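You operate a simulated robot arm through the tools that you are given. There is no shell and no other tool. Be economical: measure what you need, move in short steps, check, and stop when the job is done.

Carry out the task below with a simulated two-armed robot. There is one attempt and no reset: what you move stays moved.

Task
Run the impeller up to 150 rpm with the guard shut.
Fine: then knob to 0 and switch off; open the guard only once the shaft stands still.
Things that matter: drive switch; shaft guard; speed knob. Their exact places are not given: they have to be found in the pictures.

The check looks at the end state, three seconds after you hand in, the way a careful person would. Anything else that was tipped, shoved, dropped, spilled or broken makes it a failure.

Robot
Two 7-joint arms with two-finger parallel grippers on one trunk, on a base that drives. Base frame: it is fixed to the floor where the robot stands at the start and does not move with it; the origin is under the middle of the robot, x ahead of it, y to its left, z up; the surface under the hand at the start is at about z = 80. Lengths are in cm, angles in rad, forces in N, time in s.
The left shoulder is at the start at [4, 10.1, 115], the right one opposite. With the tool pointing down near the work surface each hand reaches from about 14 to 50 cm from the robot's upright axis, wherever it stands, measured 20 degrees to its own side. Places, roughly: drive switch [50, -40, 90]; shaft guard [50, -10, 90]; speed knob [60, -30, 90]. Payload 2.4 kg a hand.
Tool frame (each hand has its own): the origin (TCP) lies between the finger pads and is the grasp point; the fingertips stand 2.4 cm ahead of it; z points along the fingers, y is the line along which they close. The gripper opens to 6.8 cm. The fingers are 1.7 cm wide and 1 cm thick; the gripper's body (4 by 7 cm) begins 4.1 cm behind the TCP.
Orientation is told as [roll, pitch, yaw] about the base's x, y, z axes, in that order, counted from this pose: with the fingers straight down and closing along the base's y, the tool's x points along the base's -x, its y along +y and its z along -z.

Tools
- The arms move only by the tool play_rows. It takes "left_rows", "right_rows" or both (then of equal length, played together; a hand with none holds still); each is a list of rows, each a list of 7 numbers: the opening, from 0 (shut) to 1 (fully open), then the shift along the tool's x, y, z in units of 40 mm (1.0 is 40 mm), then the turn, a rotation vector about the tool's x, y, z in units of 6 degrees (1.0 is 6 degrees). In form: [[fingers, x, y, z, ax, ay, az], ...]. A call has 1 to 12 rows; each row shifts and turns the commanded pose from where the row before left it, along the tool's axes as they then stand. A call with a number of a shift or a turn outside -1 to 1 is refused whole. Rows are played at 5 a second. More than 5 cm and 0.15 rad between two rows, or a gripper value outside its range, and nothing of the call is played. A pose out of reach is approached as far as the arm can. The call stops where the force on the tool passes 40 N (or 10 N more than at its start, if that is more) or the arm is blocked; 0.2 s more then pass. Each finger travels about 7.2 cm/s and halts on what it meets, pressing with about 29 N; the grip force reading is that of the motor and also rises with nothing between the fingers. The clock runs only during rows and for 0.2 s after the last one: add rows that do not move to give the fingers time. The reply holds the time, the measured pose of the TCP, the force on the tool along the base axes, the opening and the grip force, in the units named above and with some noise, with the torque about the TCP (base axes, N m) and any sound that the robot's microphone picked up.
- Cameras (640 x 400 px; columns grow to the right, rows downward): "scene" is now at [12.38, -2.91, 131.75]; the picture's right is [-0.32, -0.95, 0.00], its down [-0.47, 0.16, -0.87] and it looks along [0.83, -0.28, -0.49] (base axes); focal length 239 px, centre (320, 200). "left" rides on the left gripper at [8.4, -1.1, -7.5] in its tool frame; the picture's right is [0.13, 0.99, 0.00], its down [-0.60, 0.08, -0.79] and it looks along [-0.79, 0.10, 0.61] (tool axes); focal length 251 px, centre (320, 200). "right" rides on the right gripper at [8.4, 1.1, -7.5] in its tool frame; the picture's right is [-0.13, 0.99, 0.00], its down [-0.60, -0.08, -0.79] and it looks along [-0.79, -0.10, 0.61] (tool axes); focal length 251 px, centre (320, 200).
- capture(camera): a new picture of that camera. No time passes.
- slide_trunk(by): slides the trunk up (or, below 0, down) by that many cm; the arms and the scene camera ride with it, the base frame stays. It gives what a move gives, with no picture.
- roll_base(legs): drives the robot by 1 to 6 legs, each [ahead, left, turn to the left] in cm, cm and rad, along the robot's own axes; the way and the turn of a leg run together, so that a leg with both is an arc; at most 150 cm and 3.142 rad a leg. The arms and the cameras ride along, it lands a little off, and it stops where it bumps. It gives what a move gives.
- pan_tilt(pan, tilt): turns the head with the scene camera to pan (to the left, within 1.501 rad either way) and tilt (down, from -0.506 to 1.204), counted from straight ahead of the robot. It gives what a move gives.
- pixel_to_xyz(camera, pixels): for up to 12 pixels [column, row] of the newest picture of that camera ("zoom" is the newest enlarged one), the place [x, y, z] in the base frame of the surface seen there, good to about 0.2 cm. No time passes.
- zoom(camera, box): a new picture of the part [left, top, right, bottom] of that camera's present view, enlarged. No time passes.
- close_job(): hands the job in; it is judged then, once.

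Keep the steps short. Do not move on a guess: measure, check each grasp and each placing, and mend mistakes. In all there are 80 turns and 62 pictures (those below and enlarged ones count). Leave the grippers open and the arms clear of the work at the hand-in unless told otherwise, and finish with a single line.

The tools are called after "Emit:" by a JSON object that holds its "op" and its "data". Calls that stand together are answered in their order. play_rows: Moves the arms, as the interface text tells. Its arguments: {"type":"object","properties":{"left_rows":{"type":"array","items":{"type":"array","items":{"type":"number"}}},"right_rows":{"type":"array","items":{"type":"array","items":{"type":"number"}}}},"required":[]} The other tools are called the same way: slide_trunk (by) slides the trunk up or down; roll_base (legs) drives the base; pan_tilt (pan, tilt) turns the head that bears the scene camera; capture (camera) takes a picture; pixel_to_xyz (camera, pixels) gives the place of the surface under pixels of a picture; zoom (camera, box) takes an enlarged picture of a part of a camera's view; close_job () hands the job in.

At the start:

```text
time_s: 0.0
left_tcp_pos: [27.55, -0.48, 119.58]
left_ee_rot: [0.0, 0.001, 0.001]
left_force: [-0.3, 0.0, -0.4]
left_wrist_torque: [-0.01, 0.03, -0.03]
left_gripper_width: 6.8
left_grip_force: 0.1
right_tcp_pos: [28.59, -31.22, 121.4]
right_ee_rot: [-0.003, 0.001, 0.003]
right_force: [-0.3, -1.0, 0.4]
right_wrist_torque: [-0.01, 0.04, 0.0]
right_gripper_width: 6.81
right_grip_force: 0.1
trunk travel left (down, up): [-36.5, 48.5]
robot x, y, heading: [0.05, -0.0, 0.002]
head pan, tilt: [-0.323, 0.511]
```

scene: 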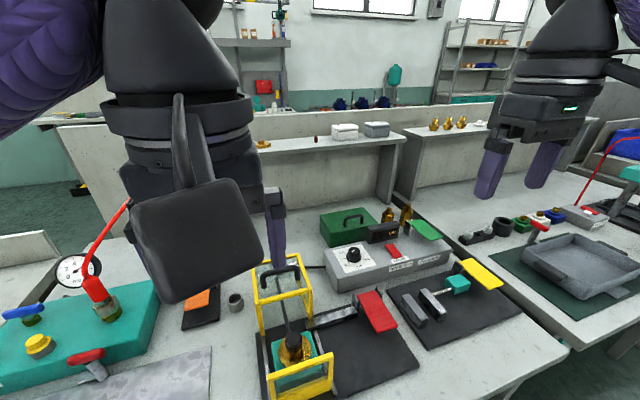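
right: 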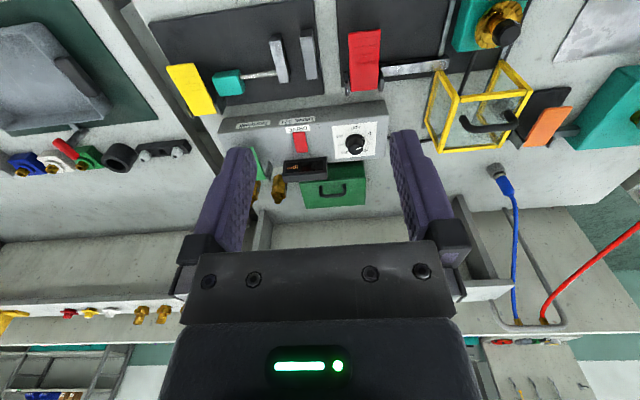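
left: 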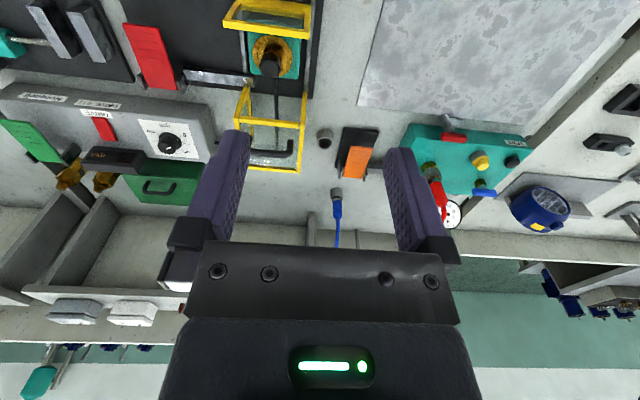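

I see a grey control box with a knob at about (353,253), a red rocker near (392,250), and a yellow cage guard around (290,320). I'll enlarge these.

Emit:
{"op": "zoom", "data": {"camera": "scene", "box": [240, 190, 540, 400]}}

Emit:
{"op": "zoom", "data": {"camera": "right", "box": [210, 80, 410, 210]}}

Emit:
{"op": "zoom", "data": {"camera": "right", "box": [380, 0, 580, 160]}}

```text
1.90 times, centred on (390, 295) of scene
```

zoom: 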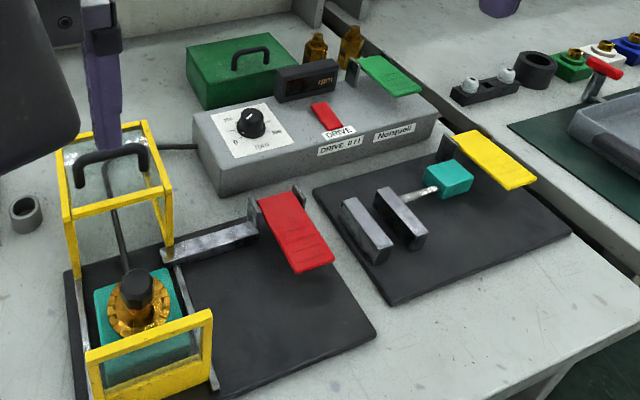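

```text
3.08 times, centred on (310, 145) of right
```

zoom: 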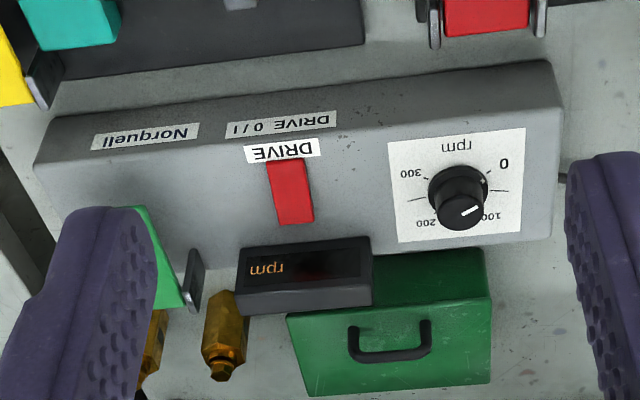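

```text
2.50 times, centred on (480, 80) of right
```

zoom: 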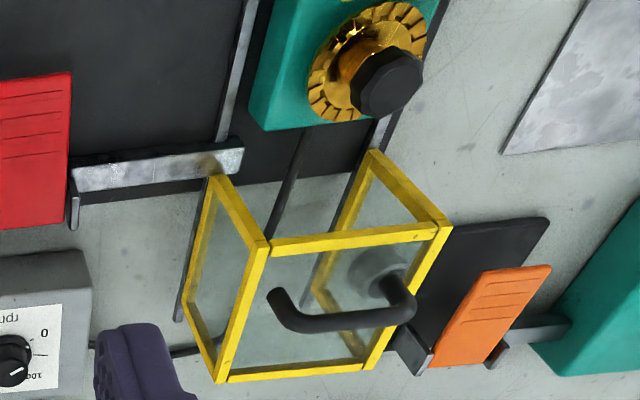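

I'll measure points on the knob, switch, display and guard in this enlarged view of the scene.

Emit:
{"op": "zoom", "data": {"camera": "scene", "box": [250, 200, 430, 400]}}

Emit:
{"op": "pixel_to_xyz", "data": {"camera": "right", "pixels": [[355, 145], [301, 142], [297, 128], [355, 155], [486, 128], [518, 116], [465, 102], [515, 75], [495, 25], [445, 68], [385, 75], [365, 60]]}}

```text
2.00 times, centred on (340, 300) of scene
```

zoom: 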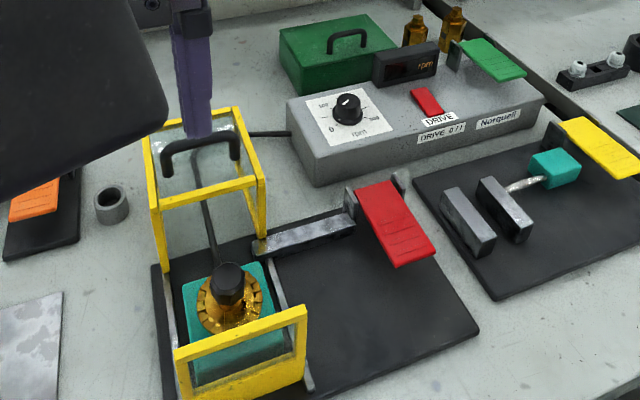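

```text
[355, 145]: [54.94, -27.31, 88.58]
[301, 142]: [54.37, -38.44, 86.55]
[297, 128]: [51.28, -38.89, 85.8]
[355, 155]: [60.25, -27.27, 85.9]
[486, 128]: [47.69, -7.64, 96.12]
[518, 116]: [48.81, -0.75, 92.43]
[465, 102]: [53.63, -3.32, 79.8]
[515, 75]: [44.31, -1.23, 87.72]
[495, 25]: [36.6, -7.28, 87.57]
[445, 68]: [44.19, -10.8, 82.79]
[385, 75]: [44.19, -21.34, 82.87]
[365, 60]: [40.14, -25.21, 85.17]
```

The left hand hides part of the guard. I'll move the left arm 20 cm to the left and look again.

Emit:
{"op": "play_rows", "data": {"left_rows": [[1, 0, 1, 0, 0, 0, 0], [1, 0, 1, 0, 0, 0, 0], [1, 0, 1, 0, 0, 0, 0], [1, 0, 1, 0, 0, 0, 0], [1, 0, 1, 0, 0, 0, 0]]}}

Emit:
{"op": "pan_tilt", "data": {"pan": -0.35, "tilt": 0.75}}

Emit:
{"op": "capture", "data": {"camera": "scene"}}

Emit:
{"op": "pixel_to_xyz", "data": {"camera": "scene", "pixels": [[320, 390], [450, 390], [520, 330], [200, 390]]}}

```text
time_s: 1.2
left_tcp_pos: [27.53, 19.71, 119.57]
left_ee_rot: [0.0, 0.0, -0.001]
left_force: [0.5, -0.6, 0.2]
left_wrist_torque: [0.02, 0.02, -0.01]
left_gripper_width: 6.77
left_grip_force: 0.1
right_tcp_pos: [28.6, -31.21, 121.52]
right_ee_rot: [-0.002, 0.002, 0.002]
right_force: [0.1, 0.0, 0.1]
right_wrist_torque: [0.0, -0.04, 0.01]
right_gripper_width: 6.8
right_grip_force: 0.1
trunk travel left (down, up): [-36.5, 48.5]
robot x, y, heading: [-0.05, -0.26, 0.004]
head pan, tilt: [-0.323, 0.511]
```

```text
time_s: 2.0
left_tcp_pos: [27.48, 19.63, 119.45]
left_ee_rot: [0.001, 0.0, 0.0]
left_force: [-0.1, 0.0, 0.2]
left_wrist_torque: [-0.01, 0.05, -0.03]
left_gripper_width: 6.8
left_grip_force: 0.1
right_tcp_pos: [28.63, -31.22, 121.38]
right_ee_rot: [-0.001, 0.001, 0.003]
right_force: [0.6, 0.2, -0.7]
right_wrist_torque: [0.01, 0.02, -0.06]
right_gripper_width: 6.8
right_grip_force: 0.1
trunk travel left (down, up): [-36.5, 48.5]
robot x, y, heading: [0.29, 0.26, -0.0]
head pan, tilt: [-0.351, 0.75]
```

```text
54 pictures are left
```

scene: 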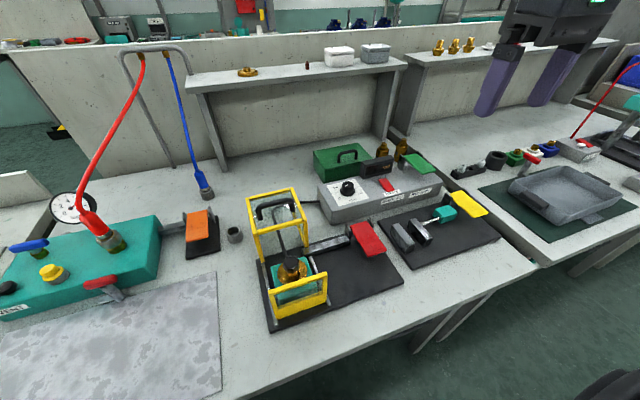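

```text
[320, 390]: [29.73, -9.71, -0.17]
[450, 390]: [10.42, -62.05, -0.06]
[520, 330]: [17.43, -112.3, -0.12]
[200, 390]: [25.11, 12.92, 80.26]
```

Emit:
{"op": "zoom", "data": {"camera": "scene", "box": [235, 175, 415, 335]}}

Emit:
{"op": "pixel_to_xyz", "data": {"camera": "scene", "pixels": [[260, 388], [400, 335], [500, 285], [347, 186], [387, 185], [262, 202], [292, 206], [292, 262], [308, 245], [345, 238], [365, 240], [383, 252]]}}

```text
2.50 times, centred on (325, 255) of scene
```

zoom: 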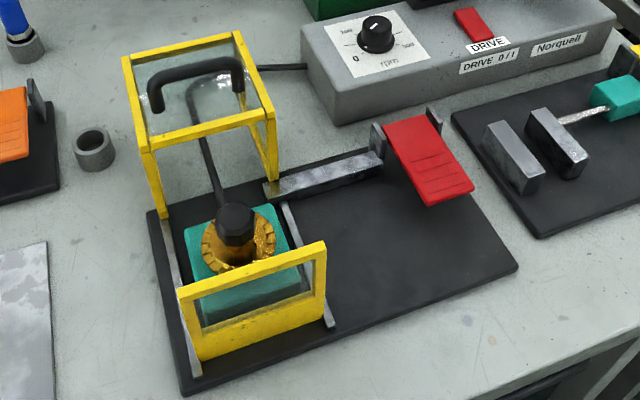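

```text
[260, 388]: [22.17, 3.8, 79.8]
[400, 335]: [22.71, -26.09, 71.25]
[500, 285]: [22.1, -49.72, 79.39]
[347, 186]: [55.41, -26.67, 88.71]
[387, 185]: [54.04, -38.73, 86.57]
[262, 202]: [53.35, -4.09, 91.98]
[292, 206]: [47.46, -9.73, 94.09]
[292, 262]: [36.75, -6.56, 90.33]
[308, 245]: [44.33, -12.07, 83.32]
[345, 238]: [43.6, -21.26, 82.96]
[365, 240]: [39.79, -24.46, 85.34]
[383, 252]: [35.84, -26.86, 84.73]
```

The knob (55,-27,88.6) and switch (54,-38.6,86.5) are beyond comfortable reach from here. The table edge is at x≈22. I'll drive slowly ahead and to the right, in two parts.

Emit:
{"op": "roll_base", "data": {"legs": [[0, -14, 0], [6, 0, 0], [6, 0, 0]]}}

Emit:
{"op": "capture", "data": {"camera": "right"}}

Emit:
{"op": "capture", "data": {"camera": "scene"}}

```text
time_s: 4.4
left_tcp_pos: [39.55, 5.47, 119.43]
left_ee_rot: [-0.001, 0.004, -0.003]
left_force: [-0.4, -0.7, -0.1]
left_wrist_torque: [0.04, -0.01, 0.06]
left_gripper_width: 6.79
left_grip_force: 0.0
right_tcp_pos: [40.54, -45.25, 121.48]
right_ee_rot: [-0.004, 0.001, 0.0]
right_force: [-0.3, 0.3, 0.5]
right_wrist_torque: [0.0, 0.01, 0.0]
right_gripper_width: 6.77
right_grip_force: 0.0
trunk travel left (down, up): [-36.5, 48.5]
robot x, y, heading: [12.07, -13.66, -0.001]
head pan, tilt: [-0.351, 0.75]
```

```text
52 pictures are left
```

right: 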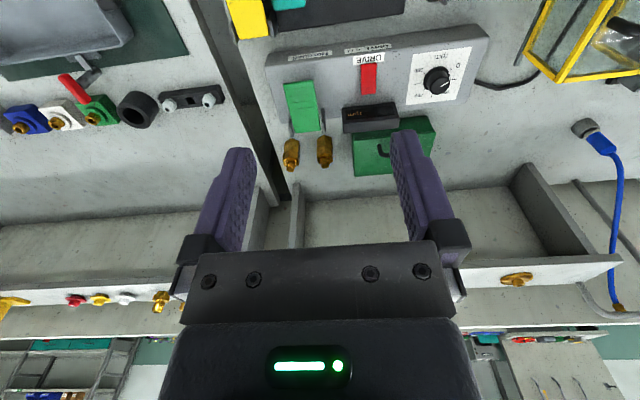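

```text
51 pictures are left
```

scene: 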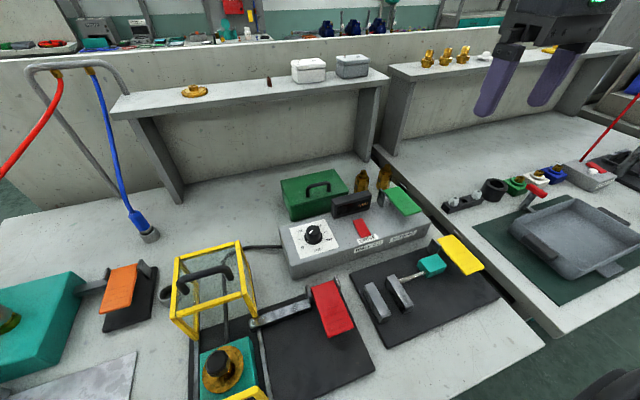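

The base landed well. I'll enlarge the knob and the bolt by the guard.

Emit:
{"op": "pan_tilt", "data": {"pan": -0.1, "tilt": 0.85}}

Emit:
{"op": "capture", "data": {"camera": "scene"}}

Emit:
{"op": "zoom", "data": {"camera": "right", "box": [340, 30, 500, 140]}}

```text
time_s: 5.2
left_tcp_pos: [39.46, 5.63, 119.48]
left_ee_rot: [-0.001, 0.0, -0.003]
left_force: [0.2, 0.3, 0.1]
left_wrist_torque: [-0.04, -0.03, -0.01]
left_gripper_width: 6.81
left_grip_force: 0.1
right_tcp_pos: [40.62, -45.21, 121.5]
right_ee_rot: [0.0, 0.001, 0.001]
right_force: [-0.2, -0.2, 0.1]
right_wrist_torque: [-0.02, -0.02, -0.03]
right_gripper_width: 6.8
right_grip_force: 0.0
trunk travel left (down, up): [-36.5, 48.5]
robot x, y, heading: [11.95, -13.7, -0.001]
head pan, tilt: [-0.099, 0.85]
```

```text
50 pictures are left
```

scene: 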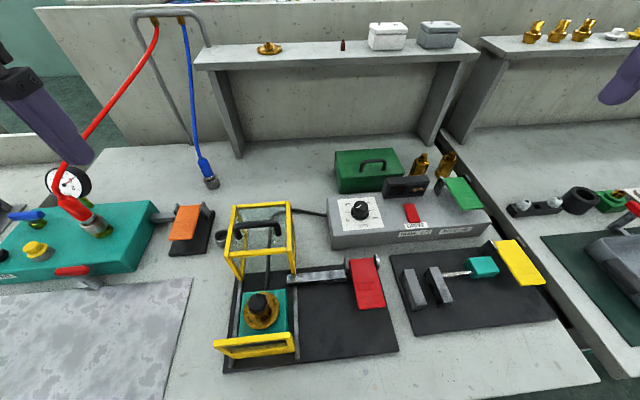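

```text
3.64 times, centred on (420, 85) of right
```

zoom: 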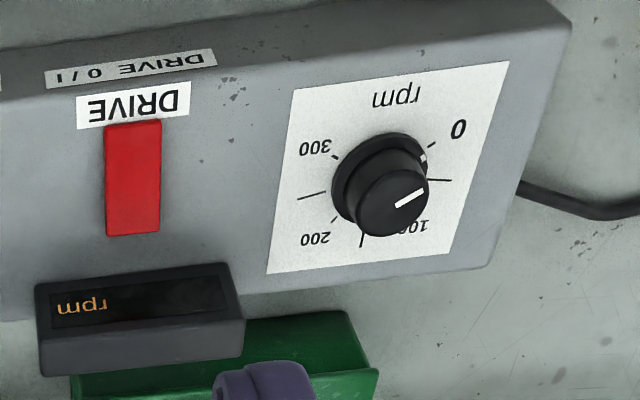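

Emit:
{"op": "zoom", "data": {"camera": "scene", "box": [210, 190, 400, 370]}}

Emit:
{"op": "zoom", "data": {"camera": "scene", "box": [320, 170, 500, 260]}}

Emit:
{"op": "capture", "data": {"camera": "left"}}

```text
2.22 times, centred on (305, 280) of scene
```

zoom: 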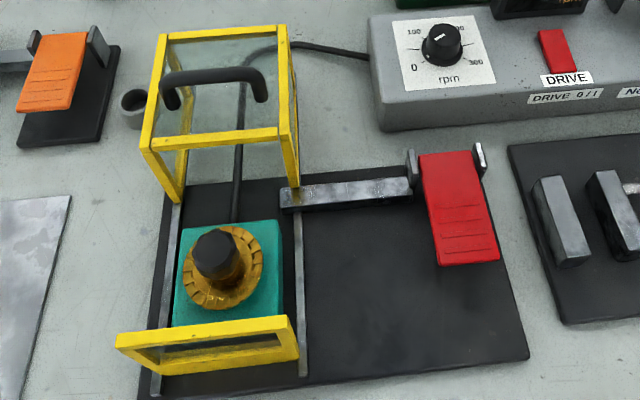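

```text
3.56 times, centred on (410, 215) of scene
```

zoom: 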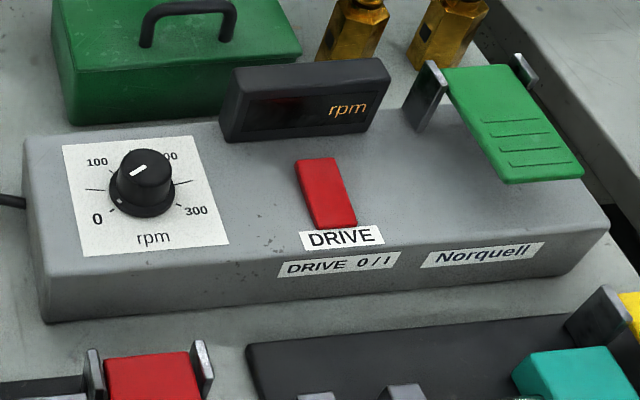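

```text
46 pictures are left
```

left: 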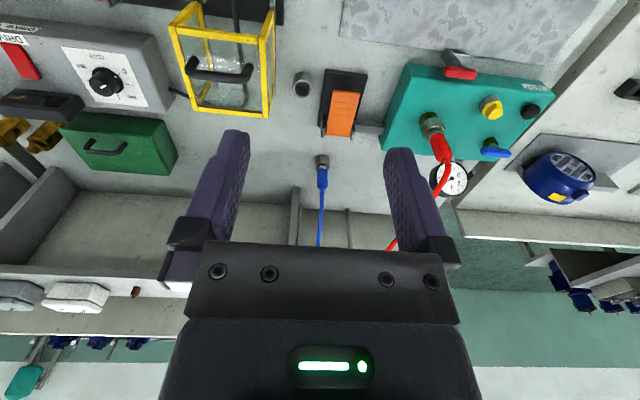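

Emit:
{"op": "pixel_to_xyz", "data": {"camera": "scene", "pixels": [[295, 275], [293, 281], [242, 276], [239, 228], [256, 224], [278, 227], [371, 303], [360, 264], [291, 336], [290, 265], [292, 248], [340, 275]]}}

Emit:
{"op": "pixel_to_xyz", "data": {"camera": "left", "pixels": [[190, 60], [220, 78], [250, 72], [230, 34], [180, 30], [268, 42], [262, 112], [195, 104]]}}

```text
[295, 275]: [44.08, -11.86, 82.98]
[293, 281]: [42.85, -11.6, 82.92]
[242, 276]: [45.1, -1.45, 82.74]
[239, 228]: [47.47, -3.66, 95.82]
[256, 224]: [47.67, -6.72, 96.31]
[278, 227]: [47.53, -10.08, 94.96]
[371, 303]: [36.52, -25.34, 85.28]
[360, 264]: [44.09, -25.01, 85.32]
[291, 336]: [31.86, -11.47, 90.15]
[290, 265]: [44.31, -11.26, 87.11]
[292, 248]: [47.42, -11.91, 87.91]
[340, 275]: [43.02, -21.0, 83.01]
```

```text
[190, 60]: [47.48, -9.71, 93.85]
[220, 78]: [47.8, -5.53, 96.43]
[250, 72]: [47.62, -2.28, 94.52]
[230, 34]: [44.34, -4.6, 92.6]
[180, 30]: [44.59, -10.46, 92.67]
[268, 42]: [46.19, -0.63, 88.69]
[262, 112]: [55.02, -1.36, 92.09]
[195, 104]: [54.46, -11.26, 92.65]
```

Geometry is clear:
- The guard box spans x 44–55, with its handle bar at x≈47.6 and z≈96.
- A silver bolt tip at (43.5,-11.5,83) lies just ahead of the guard. The red lever at (36–44,-25,85) seems to work that bolt.
- The knob stands at 0.

Next I'll turn the left hand 72° and bring the right hand, fingers shut, to about 8 cm above the red lever.

Emit:
{"op": "play_rows", "data": {"left_rows": [[1, 0, 0, 0, 0, 0, 1], [1, 0, 0, 0, 0, 0, 1], [1, 0, 0, 0, 0, 0, 1], [1, 0, 0, 0, 0, 0, 1], [1, 0, 0, 0, 0, 0, 1], [1, 0, 0, 0, 0, 0, 1], [1, 0, 0, 0, 0, 0, 1], [1, 0, 0, 0, 0, 0, 1], [1, 0, 0, 0, 0, 0, 1], [1, 0, 0, 0, 0, 0, 1], [1, 0, 0, 0, 0, 0, 1], [1, 0, 0, 0, 0, 0, 1]], "right_rows": [[0, 0.15, 1, 0, 0, 0, 0], [0, 0.15, 1, 0, 0, 0, 0], [0, 0.15, 1, 0, 0, 0, 0], [0, 0.15, 1, 0, 0, 0, 0], [0, 0.15, 0.98, 0, 0, 0, 0], [0, 0, 0, 1, 0, 0, 0], [0, 0, 0, 1, 0, 0, 0], [0, 0, 0, 1, 0, 0, 0], [0, 0, 0, 1, 0, 0, 0], [0, 0, 0, 1, 0, 0, 0], [0, 0, 0, 1, 0, 0, 0], [0, 0, 0, 0.4, 0, 0, 0]]}}

```text
time_s: 7.3
left_tcp_pos: [39.49, 5.45, 119.44]
left_ee_rot: [-0.001, -0.01, -0.936]
left_force: [2.3, -2.6, -3.3]
left_wrist_torque: [-0.06, -0.12, 0.06]
left_gripper_width: 6.81
left_grip_force: 0.0
right_tcp_pos: [37.49, -25.34, 105.14]
right_ee_rot: [-0.003, 0.0, 0.0]
right_force: [-1.3, 0.7, 0.0]
right_wrist_torque: [0.04, 0.03, 0.0]
right_gripper_width: 0.03
right_grip_force: 23.2
trunk travel left (down, up): [-36.5, 48.5]
robot x, y, heading: [11.69, -14.0, -0.004]
head pan, tilt: [-0.099, 0.85]
stopped in row 10 (left hand): the force on the tool passed its limit at 71 N (the readings are from after the stop); the commanded pose is now the measured one
```

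The left hand stopped with 71 N during the turn. I'll look for what it touched.

Emit:
{"op": "capture", "data": {"camera": "scene"}}

Emit:
{"op": "capture", "data": {"camera": "left"}}

```text
45 pictures are left
```

scene: 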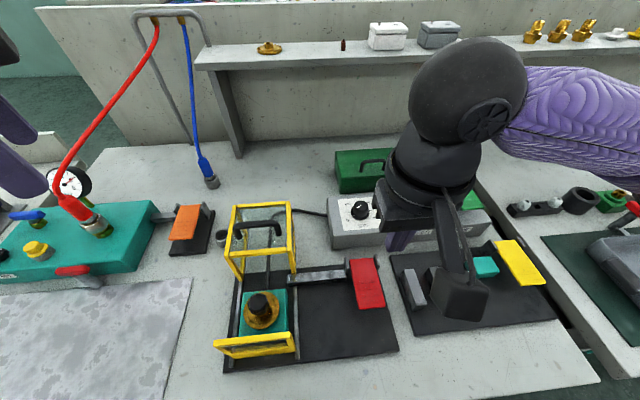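

```text
44 pictures are left
```

left: 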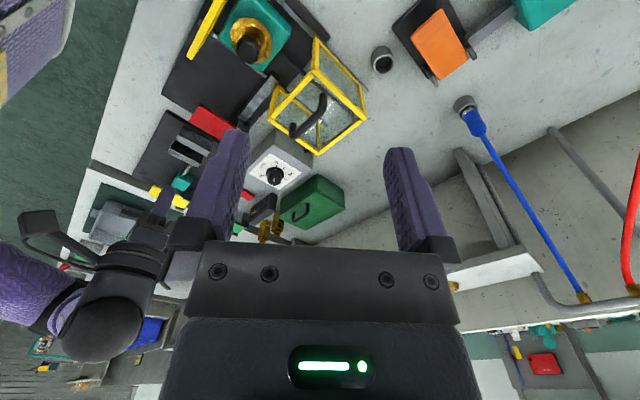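

Nothing of the bench was touched; it was probably the left wrist against its own arm. I'll turn the left hand back and hook the handle with shut fingers instead. Meanwhile the right hand goes down to about 1.5 cm above the lever.

Emit:
{"op": "play_rows", "data": {"left_rows": [[0, 0, 0, 0, 0, 0, -1], [0, 0, 0, 0, 0, 0, -1], [0, 0, 0, 0, 0, 0, -1], [0, 0, 0, 0, 0, 0, -1], [0, 0, 0, 0, 0, 0, -1], [0, 0, 0, 0, 0, 0, -1], [0, 0, 0, 0, 0, 0, -1], [0, 0, 0, 0, 0, 0, -1], [0, 0, 0, 0, 0, 0, -0.94]], "right_rows": [[0, 0, 0, 0, 0, 0, 0], [0, 0, 0, 0, 0, 0, 0], [0, 0, 0, 0, 0, 0, 0], [0, 0, 0, 1, 0, 0, 0], [0, 0, 0, 1, 0, 0, 0], [0, 0, 0, 1, 0, 0, 0], [0, 0, 0, 0.9, 0, 0, 0], [0, 0, 0, 0, 0, 0, 0], [0, 0, 0, 0, 0, 0, 0]]}}

Emit:
{"op": "capture", "data": {"camera": "right"}}

Emit:
{"op": "capture", "data": {"camera": "scene"}}

```text
time_s: 9.3
left_tcp_pos: [39.51, 5.42, 119.51]
left_ee_rot: [-0.008, -0.005, 0.001]
left_force: [-0.2, 0.1, 0.4]
left_wrist_torque: [0.0, 0.01, -0.02]
left_gripper_width: 0.03
left_grip_force: 23.2
right_tcp_pos: [37.52, -25.43, 89.56]
right_ee_rot: [-0.001, 0.001, 0.0]
right_force: [0.4, 0.5, 0.0]
right_wrist_torque: [0.0, 0.03, 0.0]
right_gripper_width: 0.0
right_grip_force: 24.2
trunk travel left (down, up): [-36.5, 48.5]
robot x, y, heading: [11.73, -14.13, -0.001]
head pan, tilt: [-0.099, 0.85]
```

```text
43 pictures are left
```

right: 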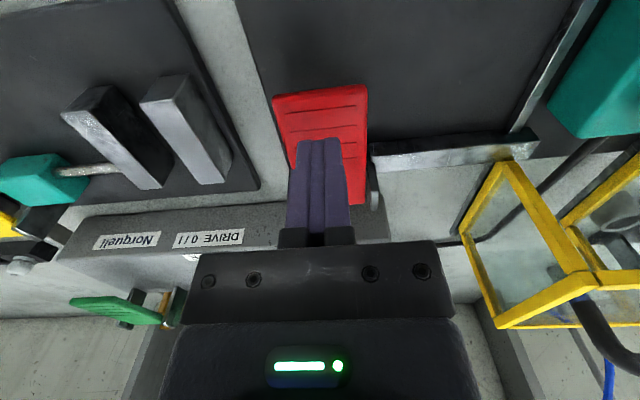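

```text
42 pictures are left
```

scene: 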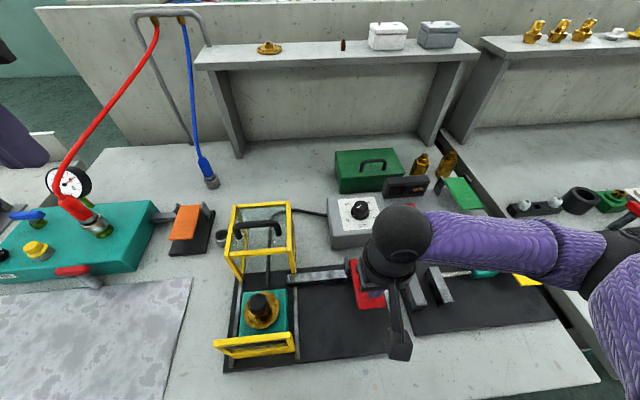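

The fingertips stand over the front part of the red lever. I'll press down in small steps and watch the force and the bolt.

Emit:
{"op": "play_rows", "data": {"right_rows": [[0, 0, 0, 0.3, 0, 0, 0], [0, 0, 0, 0.15, 0, 0, 0], [0, 0, 0, 0.15, 0, 0, 0], [0, 0, 0, 0.15, 0, 0, 0], [0, 0, 0, 0.15, 0, 0, 0]]}}

Emit:
{"op": "zoom", "data": {"camera": "scene", "box": [210, 190, 410, 370]}}

```text
time_s: 10.5
left_tcp_pos: [39.48, 5.42, 119.43]
left_ee_rot: [-0.006, -0.002, 0.001]
left_force: [0.9, -0.6, 0.1]
left_wrist_torque: [0.03, -0.01, 0.0]
left_gripper_width: 0.0
left_grip_force: 23.7
right_tcp_pos: [37.47, -25.34, 85.99]
right_ee_rot: [-0.002, -0.001, -0.001]
right_force: [0.3, 0.4, 6.6]
right_wrist_torque: [-0.03, -0.07, 0.0]
right_gripper_width: 0.0
right_grip_force: 23.9
trunk travel left (down, up): [-36.5, 48.5]
robot x, y, heading: [11.92, -13.73, -0.004]
head pan, tilt: [-0.099, 0.85]
```

```text
2.22 times, centred on (310, 280) of scene
```

zoom: 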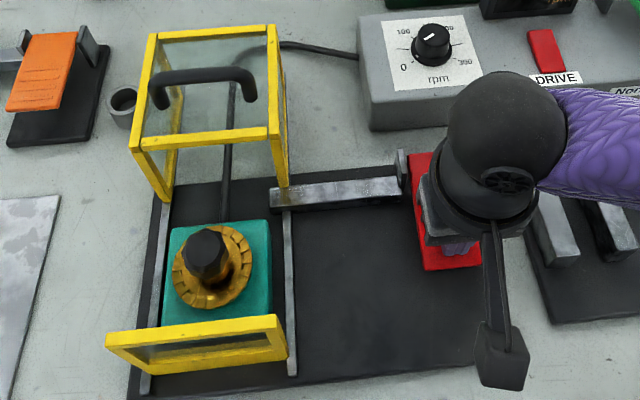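

The lever gives (6.6 N), but the bolt hasn't moved yet. I'll press further.

Emit:
{"op": "play_rows", "data": {"right_rows": [[0, 0, 0, 0.12, 0, 0, 0], [0, 0, 0, 0.12, 0, 0, 0], [0, 0, 0, 0.12, 0, 0, 0], [0, 0, 0, 0.12, 0, 0, 0]]}}

Emit:
{"op": "zoom", "data": {"camera": "scene", "box": [210, 190, 410, 370]}}

```text
time_s: 10.9
left_tcp_pos: [39.3, 5.43, 119.53]
left_ee_rot: [-0.008, -0.004, 0.0]
left_force: [-0.1, 0.5, 0.7]
left_wrist_torque: [0.04, -0.01, -0.02]
left_gripper_width: 0.02
left_grip_force: 23.8
right_tcp_pos: [37.47, -25.4, 85.67]
right_ee_rot: [-0.001, -0.009, 0.001]
right_force: [-10.9, -2.6, 28.3]
right_wrist_torque: [-0.08, 0.01, -0.01]
right_gripper_width: 0.0
right_grip_force: 23.7
trunk travel left (down, up): [-36.5, 48.5]
robot x, y, heading: [11.72, -14.26, -0.001]
head pan, tilt: [-0.099, 0.85]
stopped in row 2 (right hand): the force on the tool passed its limit at 50 N (the readings are from after the stop); the commanded pose is now the measured one
```

```text
2.22 times, centred on (310, 280) of scene
```

zoom: 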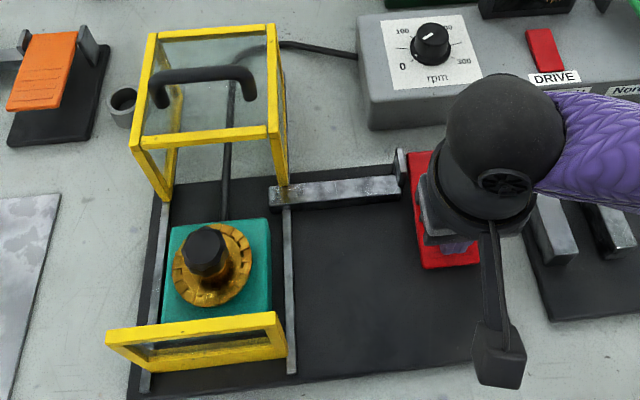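

Emit:
{"op": "capture", "data": {"camera": "right"}}

Emit:
{"op": "pixel_to_xyz", "data": {"camera": "zoom", "pixels": [[275, 193], [290, 193], [340, 188], [390, 183], [284, 205], [400, 165], [420, 165], [430, 255], [460, 262], [288, 300], [300, 250]]}}

```text
39 pictures are left
```

right: 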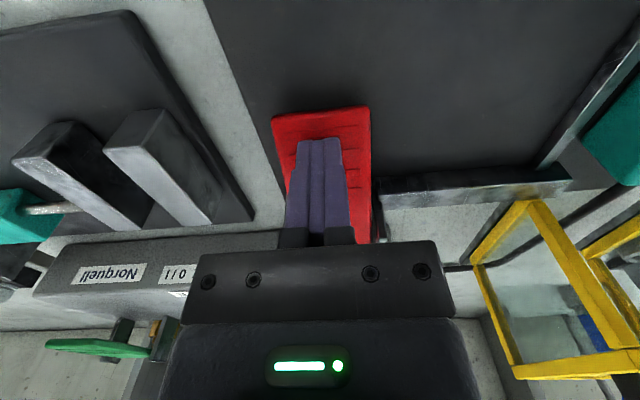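

```text
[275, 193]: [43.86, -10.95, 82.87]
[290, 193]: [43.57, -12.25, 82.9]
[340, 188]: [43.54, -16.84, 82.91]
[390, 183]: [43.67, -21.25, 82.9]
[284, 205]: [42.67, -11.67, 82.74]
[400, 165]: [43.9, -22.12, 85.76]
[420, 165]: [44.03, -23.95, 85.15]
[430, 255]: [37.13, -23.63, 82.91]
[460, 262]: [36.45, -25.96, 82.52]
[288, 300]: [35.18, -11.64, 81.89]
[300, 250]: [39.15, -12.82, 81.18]
```

The lever is fully down (front edge from 85.3 to 82.5) but the bolt tip still reads y≈-10.9. It may just be a guard release. I'll keep the lever down and bring the left fingers, shut, above the spot behind the guard handle.

Emit:
{"op": "play_rows", "data": {"left_rows": [[0, -0.64, -0.72, 0, 0, 0, 0], [0, -0.64, -0.72, 0, 0, 0, 0], [0, -0.64, -0.72, 0, 0, 0, 0], [0, -0.64, -0.7, 0, 0, 0, 0], [0, 0, 0, 1, 0, 0, 0], [0, 0, 0, 1, 0, 0, 0], [0, 0, 0, 1, 0, 0, 0], [0, 0, 0, 1, 0, 0, 0], [0, 0, 0, 0.8, 0, 0, 0]]}}

Emit:
{"op": "capture", "data": {"camera": "scene"}}

Emit:
{"op": "capture", "data": {"camera": "left"}}

```text
time_s: 11.5
left_tcp_pos: [43.59, 0.3, 119.8]
left_ee_rot: [-0.007, -0.006, -0.002]
left_force: [0.3, 0.3, 0.4]
left_wrist_torque: [0.0, 0.0, 0.01]
left_gripper_width: 0.03
left_grip_force: 23.5
right_tcp_pos: [37.53, -25.38, 85.88]
right_ee_rot: [-0.002, -0.01, -0.002]
right_force: [-10.8, -3.6, 26.6]
right_wrist_torque: [-0.08, 0.04, -0.06]
right_gripper_width: 0.03
right_grip_force: 23.5
trunk travel left (down, up): [-36.5, 48.5]
robot x, y, heading: [11.96, -14.12, -0.002]
head pan, tilt: [-0.099, 0.85]
stopped in row 2 (right hand): the force on the tool passed its limit at 42 N (the readings are from after the stop); the commanded pose is now the measured one
```

```text
38 pictures are left
```

scene: 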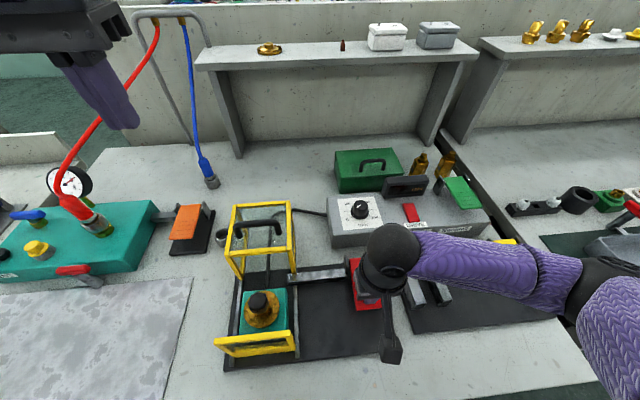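

```text
37 pictures are left
```

left: 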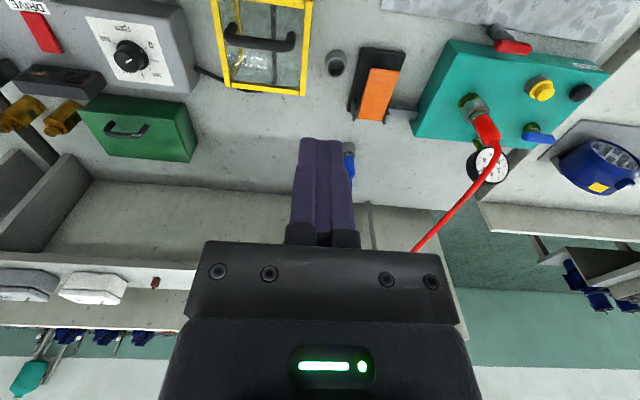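

The stop came from the right hand pressing too hard. I'll ease it up by about 2 mm while the left continues: remaining x+6, y-6.3, then down.

Emit:
{"op": "play_rows", "data": {"left_rows": [[0, 0, 0, 0, 0, 0, 0], [0, -0.75, -0.79, 0, 0, 0, 0], [0, -0.75, -0.79, 0, 0, 0, 0], [0, 0, 0, 1, 0, 0, 0], [0, 0, 0, 1, 0, 0, 0], [0, 0, 0, 1, 0, 0, 0], [0, 0, 0, 1, 0, 0, 0], [0, 0, 0, 0.8, 0, 0, 0]], "right_rows": [[0, 0, 0, -0.06, 0, 0, 0], [0, 0, 0, 0, 0, 0, 0], [0, 0, 0, 0, 0, 0, 0], [0, 0, 0, 0, 0, 0, 0], [0, 0, 0, 0, 0, 0, 0], [0, 0, 0, 0, 0, 0, 0], [0, 0, 0, 0, 0, 0, 0], [0, 0, 0, 0, 0, 0, 0]]}}

Emit:
{"op": "capture", "data": {"camera": "left"}}

```text
time_s: 13.3
left_tcp_pos: [50.02, -6.18, 100.34]
left_ee_rot: [-0.007, -0.003, 0.001]
left_force: [0.2, 0.6, -0.1]
left_wrist_torque: [0.0, 0.0, 0.01]
left_gripper_width: 0.0
left_grip_force: 23.9
right_tcp_pos: [37.7, -25.41, 85.9]
right_ee_rot: [0.001, -0.009, 0.001]
right_force: [-1.0, 0.0, 8.0]
right_wrist_torque: [-0.03, -0.08, -0.01]
right_gripper_width: 0.0
right_grip_force: 23.5
trunk travel left (down, up): [-36.5, 48.5]
robot x, y, heading: [11.71, -14.2, -0.001]
head pan, tilt: [-0.099, 0.85]
```

```text
36 pictures are left
```

left: 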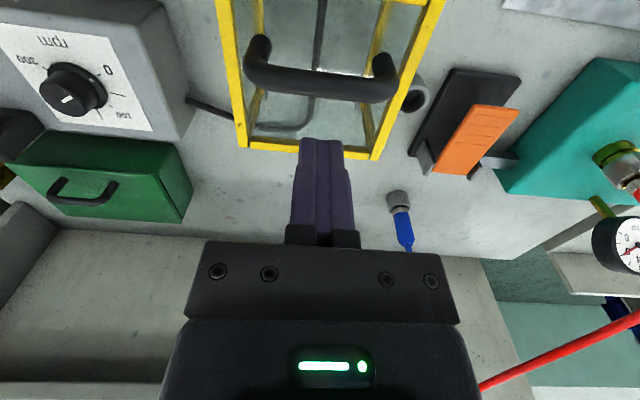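

The fingers stand behind the handle, above the glass. I'll go down 4.2 cm to put the tips just above the top, then pull 2.4 cm toward me and check.

Emit:
{"op": "play_rows", "data": {"left_rows": [[0, 0, 0, 0.6, 0, 0, 0], [0, 0, 0, 0.45, 0, 0, 0], [0, 0.15, 0, 0, 0, 0, 0], [0, 0.15, 0, 0, 0, 0, 0], [0, 0.15, 0, 0, 0, 0, 0], [0, 0.15, 0, 0, 0, 0, 0]]}}

Emit:
{"op": "zoom", "data": {"camera": "scene", "box": [210, 190, 410, 370]}}

```text
time_s: 14.7
left_tcp_pos: [47.65, -6.13, 96.26]
left_ee_rot: [-0.007, -0.004, -0.003]
left_force: [-0.5, -0.1, 0.3]
left_wrist_torque: [-0.03, 0.0, 0.0]
left_gripper_width: 0.03
left_grip_force: 23.5
right_tcp_pos: [37.71, -25.44, 85.9]
right_ee_rot: [-0.001, -0.007, -0.001]
right_force: [-0.3, -0.9, 6.7]
right_wrist_torque: [-0.04, -0.06, 0.04]
right_gripper_width: 0.0
right_grip_force: 23.8
trunk travel left (down, up): [-36.5, 48.5]
robot x, y, heading: [12.08, -14.16, 0.0]
head pan, tilt: [-0.099, 0.85]
```

```text
2.22 times, centred on (310, 280) of scene
```

zoom: 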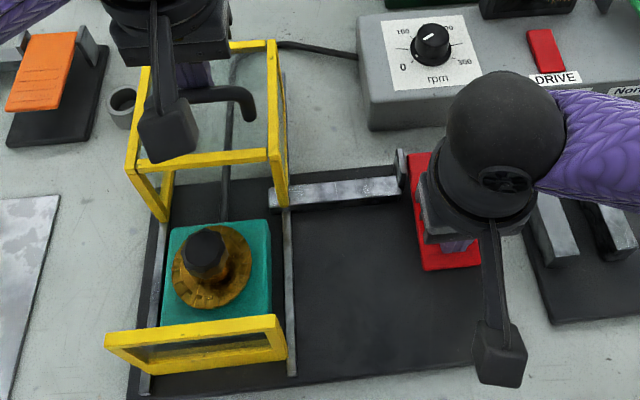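

The guard has slid about 1.4 cm freely. I'll keep pulling, 8 cm more.

Emit:
{"op": "play_rows", "data": {"left_rows": [[0, 0.4, 0, 0, 0, 0, 0], [0, 0.4, 0, 0, 0, 0, 0], [0, 0.4, 0, 0, 0, 0, 0], [0, 0.4, 0, 0, 0, 0, 0], [0, 0.4, 0, 0, 0, 0, 0]]}}

Emit:
{"op": "zoom", "data": {"camera": "scene", "box": [210, 190, 410, 370]}}

```text
time_s: 15.9
left_tcp_pos: [39.56, -6.2, 96.32]
left_ee_rot: [-0.007, -0.005, 0.0]
left_force: [0.7, 0.2, 0.4]
left_wrist_torque: [0.01, 0.03, -0.01]
left_gripper_width: 0.03
left_grip_force: 23.6
right_tcp_pos: [37.65, -25.33, 86.02]
right_ee_rot: [0.002, -0.009, -0.001]
right_force: [-1.4, -0.1, 6.9]
right_wrist_torque: [-0.02, -0.06, -0.08]
right_gripper_width: 0.02
right_grip_force: 23.1
trunk travel left (down, up): [-36.5, 48.5]
robot x, y, heading: [11.97, -14.24, -0.001]
head pan, tilt: [-0.099, 0.85]
```

```text
2.22 times, centred on (310, 280) of scene
```

zoom: 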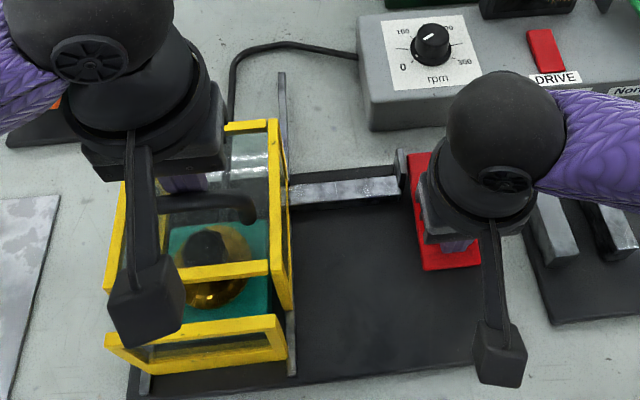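

It's nearly shut, with the front at about x≈35. I'll pull the rest in small steps until it stops.

Emit:
{"op": "play_rows", "data": {"left_rows": [[0, 0.15, 0, 0, 0, 0, 0], [0, 0.12, 0, 0, 0, 0, 0], [0, 0.12, 0, 0, 0, 0, 0], [0, 0.1, 0, 0, 0, 0, 0], [0, 0.1, 0, 0, 0, 0, 0], [0, 0.1, 0, 0, 0, 0, 0]]}}

Emit:
{"op": "zoom", "data": {"camera": "scene", "box": [210, 190, 410, 370]}}

```text
time_s: 17.3
left_tcp_pos: [36.77, -6.24, 96.28]
left_ee_rot: [-0.008, -0.004, -0.002]
left_force: [0.6, 0.3, 0.3]
left_wrist_torque: [-0.03, 0.0, 0.02]
left_gripper_width: 0.0
left_grip_force: 23.6
right_tcp_pos: [37.77, -25.43, 85.82]
right_ee_rot: [0.001, -0.008, -0.004]
right_force: [-0.5, -1.3, 7.3]
right_wrist_torque: [0.01, -0.08, -0.07]
right_gripper_width: 0.01
right_grip_force: 23.6
trunk travel left (down, up): [-36.5, 48.5]
robot x, y, heading: [12.06, -14.0, 0.001]
head pan, tilt: [-0.099, 0.85]
```

```text
2.22 times, centred on (310, 280) of scene
```

zoom: 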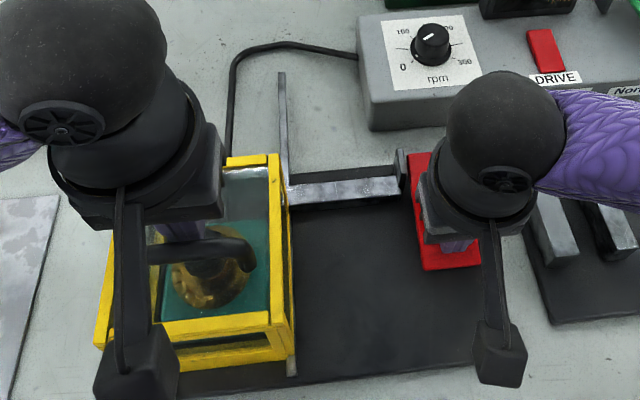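

Emit:
{"op": "play_rows", "data": {"left_rows": [[0, 0.06, 0, 0, 0, 0, 0], [0, 0.06, 0, 0, 0, 0, 0], [0, 0.06, 0, 0, 0, 0, 0], [0, 0.06, 0, 0, 0, 0, 0]]}}

Emit:
{"op": "zoom", "data": {"camera": "scene", "box": [200, 240, 320, 380]}}

Emit:
{"op": "pixel_to_xyz", "data": {"camera": "scene", "pixels": [[285, 335], [291, 290], [290, 262], [262, 338], [294, 344], [285, 345]]}}

```text
time_s: 18.4
left_tcp_pos: [36.31, -6.07, 96.33]
left_ee_rot: [-0.007, -0.014, 0.006]
left_force: [14.7, -0.5, 4.7]
left_wrist_torque: [0.14, -0.02, 0.01]
left_gripper_width: 0.0
left_grip_force: 23.6
right_tcp_pos: [37.77, -25.4, 85.82]
right_ee_rot: [-0.001, -0.002, 0.0]
right_force: [-1.4, 0.0, 6.4]
right_wrist_torque: [-0.02, -0.06, -0.03]
right_gripper_width: 0.0
right_grip_force: 23.4
trunk travel left (down, up): [-36.5, 48.5]
robot x, y, heading: [12.06, -13.9, -0.0]
head pan, tilt: [-0.099, 0.85]
stopped in row 4 (left hand): the force on the tool passed its limit at 44 N (the readings are from after the stop); the commanded pose is now the measured one
```

```text
2.86 times, centred on (260, 310) of scene
```

zoom: 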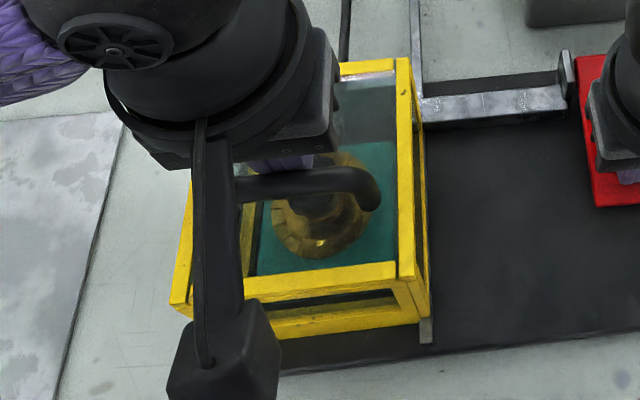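

```text
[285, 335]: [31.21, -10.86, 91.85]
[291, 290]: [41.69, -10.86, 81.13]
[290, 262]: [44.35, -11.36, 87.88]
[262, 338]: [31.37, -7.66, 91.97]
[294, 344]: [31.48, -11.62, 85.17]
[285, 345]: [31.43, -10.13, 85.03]
```

The guard is shut against its stop (44 N peak, front at x≈31.3). I'll back the left fingers off slightly, lift, and move left. The right hand releases the lever.

Emit:
{"op": "play_rows", "data": {"left_rows": [[0, -0.1, 0, 0, 0, 0, 0], [0, -0.06, 0, -0.5, 0, 0, 0], [0, 0, 0, -1, 0, 0, 0], [0, 0, 0, -1, 0, 0, 0], [0, 0, 0, -1, 0, 0, 0], [0, 0, 1, 0, 0, 0, 0], [0, 0, 1, 0, 0, 0, 0], [0, 0, 1, 0, 0, 0, 0], [0, 0, 1, 0, 0, 0, 0]], "right_rows": [[0, 0, 0, 0, 0, 0, 0], [0, 0, 0, 0, 0, 0, 0], [0, 0, 0, -0.3, 0, 0, 0], [0, 0, 0, -0.5, 0, 0, 0], [0, 0, 0, -1, 0, 0, 0], [0, 0, 0, -1, 0, 0, 0], [0, 0, 0, -1, 0, 0, 0], [0, 0, 0, 0, 0, 0, 0], [0, 0, 0, 0, 0, 0, 0]]}}

Emit:
{"op": "zoom", "data": {"camera": "scene", "box": [200, 190, 400, 370]}}

Emit:
{"op": "capture", "data": {"camera": "right"}}

```text
time_s: 20.4
left_tcp_pos: [36.48, 10.09, 110.31]
left_ee_rot: [-0.009, -0.012, 0.005]
left_force: [0.4, -0.8, 0.4]
left_wrist_torque: [-0.01, 0.0, -0.01]
left_gripper_width: 0.0
left_grip_force: 23.5
right_tcp_pos: [37.52, -25.49, 101.13]
right_ee_rot: [0.0, -0.004, -0.001]
right_force: [0.6, -0.8, -0.7]
right_wrist_torque: [0.02, 0.03, -0.04]
right_gripper_width: 0.0
right_grip_force: 23.7
trunk travel left (down, up): [-36.5, 48.5]
robot x, y, heading: [11.82, -14.04, -0.001]
head pan, tilt: [-0.099, 0.85]
```

```text
2.22 times, centred on (300, 280) of scene
```

zoom: 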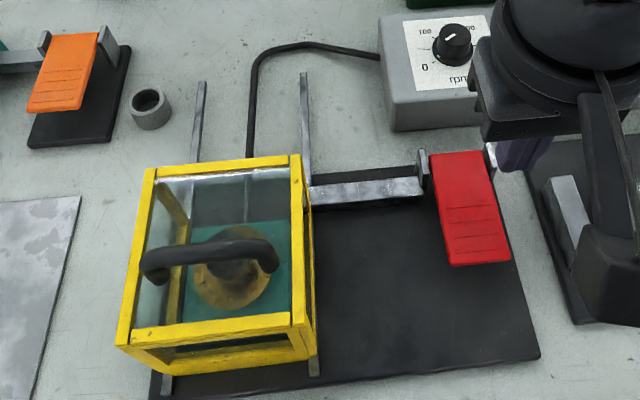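

```text
30 pictures are left
```

right: 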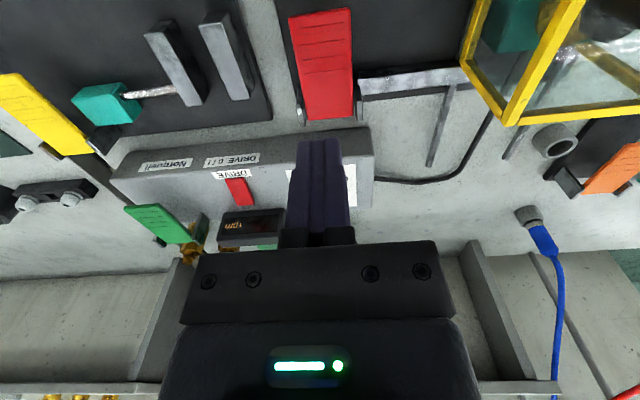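

The guard stays shut and the lever has come back up. I'll move the right hand to y≈-36 and look at the rocker with its camera.

Emit:
{"op": "play_rows", "data": {"right_rows": [[0, 0, -1, -0.3, 0, 0, 0], [0, 0, -1, -0.3, 0, 0, 0], [0, 0, -1, 0, 0, 0, 0]]}}

Emit:
{"op": "zoom", "data": {"camera": "right", "box": [270, 70, 450, 200]}}

Emit:
{"op": "pixel_to_xyz", "data": {"camera": "zoom", "pixels": [[320, 200]]}}

```text
time_s: 21.1
left_tcp_pos: [36.62, 10.11, 110.35]
left_ee_rot: [-0.008, -0.01, 0.005]
left_force: [0.3, 0.3, 0.1]
left_wrist_torque: [-0.02, -0.04, -0.01]
left_gripper_width: 0.0
left_grip_force: 23.2
right_tcp_pos: [37.54, -37.54, 103.46]
right_ee_rot: [0.001, -0.006, 0.001]
right_force: [0.3, 0.6, 0.2]
right_wrist_torque: [0.01, -0.04, 0.0]
right_gripper_width: 0.0
right_grip_force: 23.7
trunk travel left (down, up): [-36.5, 48.5]
robot x, y, heading: [11.83, -14.06, -0.001]
head pan, tilt: [-0.099, 0.85]
```

```text
3.08 times, centred on (360, 135) of right
```

zoom: 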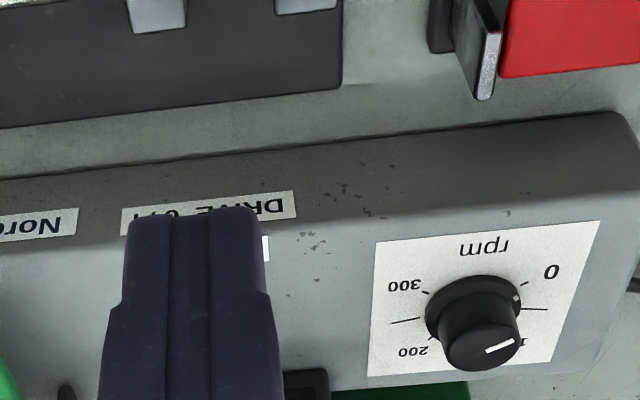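

```text
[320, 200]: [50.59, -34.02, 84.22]
```

Emit:
{"op": "zoom", "data": {"camera": "scene", "box": [370, 185, 460, 245]}}

Emit:
{"op": "pixel_to_xyz", "data": {"camera": "scene", "pixels": [[407, 204], [408, 207], [410, 211], [412, 215], [414, 219], [416, 221], [397, 215], [425, 212], [395, 208]]}}

```text
6.67 times, centred on (415, 215) of scene
```

zoom: 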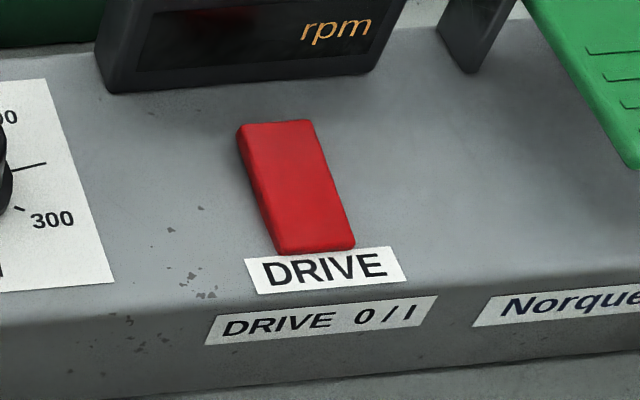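

```text
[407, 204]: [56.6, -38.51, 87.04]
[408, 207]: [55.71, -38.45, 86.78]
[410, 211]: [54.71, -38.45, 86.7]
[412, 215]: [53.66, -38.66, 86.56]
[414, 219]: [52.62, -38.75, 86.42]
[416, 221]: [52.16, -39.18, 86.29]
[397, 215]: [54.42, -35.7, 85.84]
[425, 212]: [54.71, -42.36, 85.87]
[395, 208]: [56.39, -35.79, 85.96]
```

The rocker's near end is low (z 86.3) and its far end is high (87.0), so it's off now. Pressing the far end should switch it on. I'll check the display's position first for clearance.

Emit:
{"op": "pixel_to_xyz", "data": {"camera": "scene", "pixels": [[405, 198], [405, 190], [405, 182], [405, 178], [360, 210], [352, 215], [362, 201], [360, 206], [364, 218], [450, 185]]}}

Emit:
{"op": "play_rows", "data": {"right_rows": [[0, -1, -0.06, 0, 0, 0, 0], [0, -1, -0.06, 0, 0, 0, 0], [0, -1, -0.06, 0, 0, 0, 0], [0, -1, -0.06, 0, 0, 0, 0], [0, -0.58, 0, 0, 0, 0, 0]]}}

```text
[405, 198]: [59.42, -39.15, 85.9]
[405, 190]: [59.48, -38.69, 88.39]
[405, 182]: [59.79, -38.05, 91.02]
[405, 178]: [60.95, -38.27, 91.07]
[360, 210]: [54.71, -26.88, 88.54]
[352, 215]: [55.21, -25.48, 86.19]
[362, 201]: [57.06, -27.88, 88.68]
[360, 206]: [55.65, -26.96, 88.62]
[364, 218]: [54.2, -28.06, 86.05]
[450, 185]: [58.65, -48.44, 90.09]
```

```text
time_s: 22.4
left_tcp_pos: [36.49, 9.95, 110.33]
left_ee_rot: [-0.008, -0.012, 0.006]
left_force: [-0.2, -0.5, 0.0]
left_wrist_torque: [-0.01, 0.02, -0.02]
left_gripper_width: 0.0
left_grip_force: 23.8
right_tcp_pos: [55.91, -38.54, 103.66]
right_ee_rot: [0.001, -0.004, 0.0]
right_force: [0.2, 0.2, 0.2]
right_wrist_torque: [-0.05, 0.0, -0.03]
right_gripper_width: 0.01
right_grip_force: 23.4
trunk travel left (down, up): [-36.5, 48.5]
robot x, y, heading: [12.08, -13.92, -0.003]
head pan, tilt: [-0.099, 0.85]
```

Display front is at x 59.4, so there's room. I'll go down to just above the rocker's far end, then press in small steps.

Emit:
{"op": "play_rows", "data": {"right_rows": [[0, 0, 0, 1, 0, 0, 0], [0, 0, 0, 1, 0, 0, 0], [0, 0, 0, 1, 0, 0, 0], [0, 0, 0, 0.45, 0, 0, 0], [0, 0, 0, 0.12, 0, 0, 0], [0, 0, 0, 0.08, 0, 0, 0], [0, 0, 0, 0.08, 0, 0, 0]]}}

Emit:
{"op": "zoom", "data": {"camera": "scene", "box": [320, 160, 470, 260]}}

```text
time_s: 24.0
left_tcp_pos: [36.47, 10.15, 110.36]
left_ee_rot: [-0.009, -0.012, 0.005]
left_force: [-0.4, -0.8, -0.1]
left_wrist_torque: [-0.01, -0.02, 0.05]
left_gripper_width: 0.02
left_grip_force: 23.8
right_tcp_pos: [55.93, -38.38, 89.04]
right_ee_rot: [0.001, -0.018, -0.001]
right_force: [0.1, -1.3, 18.6]
right_wrist_torque: [0.01, 0.17, 0.05]
right_gripper_width: 0.0
right_grip_force: 23.1
trunk travel left (down, up): [-36.5, 48.5]
robot x, y, heading: [12.09, -13.74, -0.005]
head pan, tilt: [-0.099, 0.85]
stopped in row 7 (right hand): the force on the tool passed its limit at 43 N (the readings are from after the stop); the commanded pose is now the measured one
```

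```text
4.00 times, centred on (395, 210) of scene
```

zoom: 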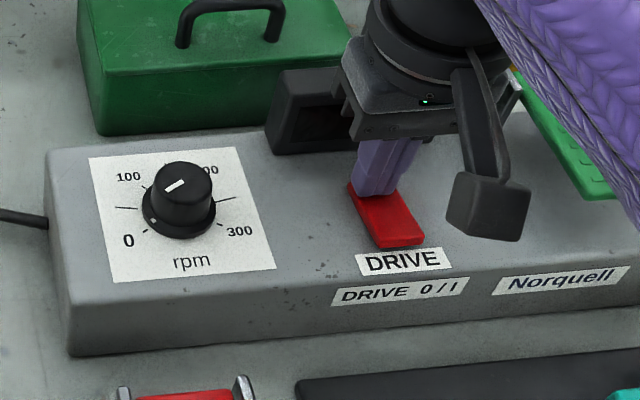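

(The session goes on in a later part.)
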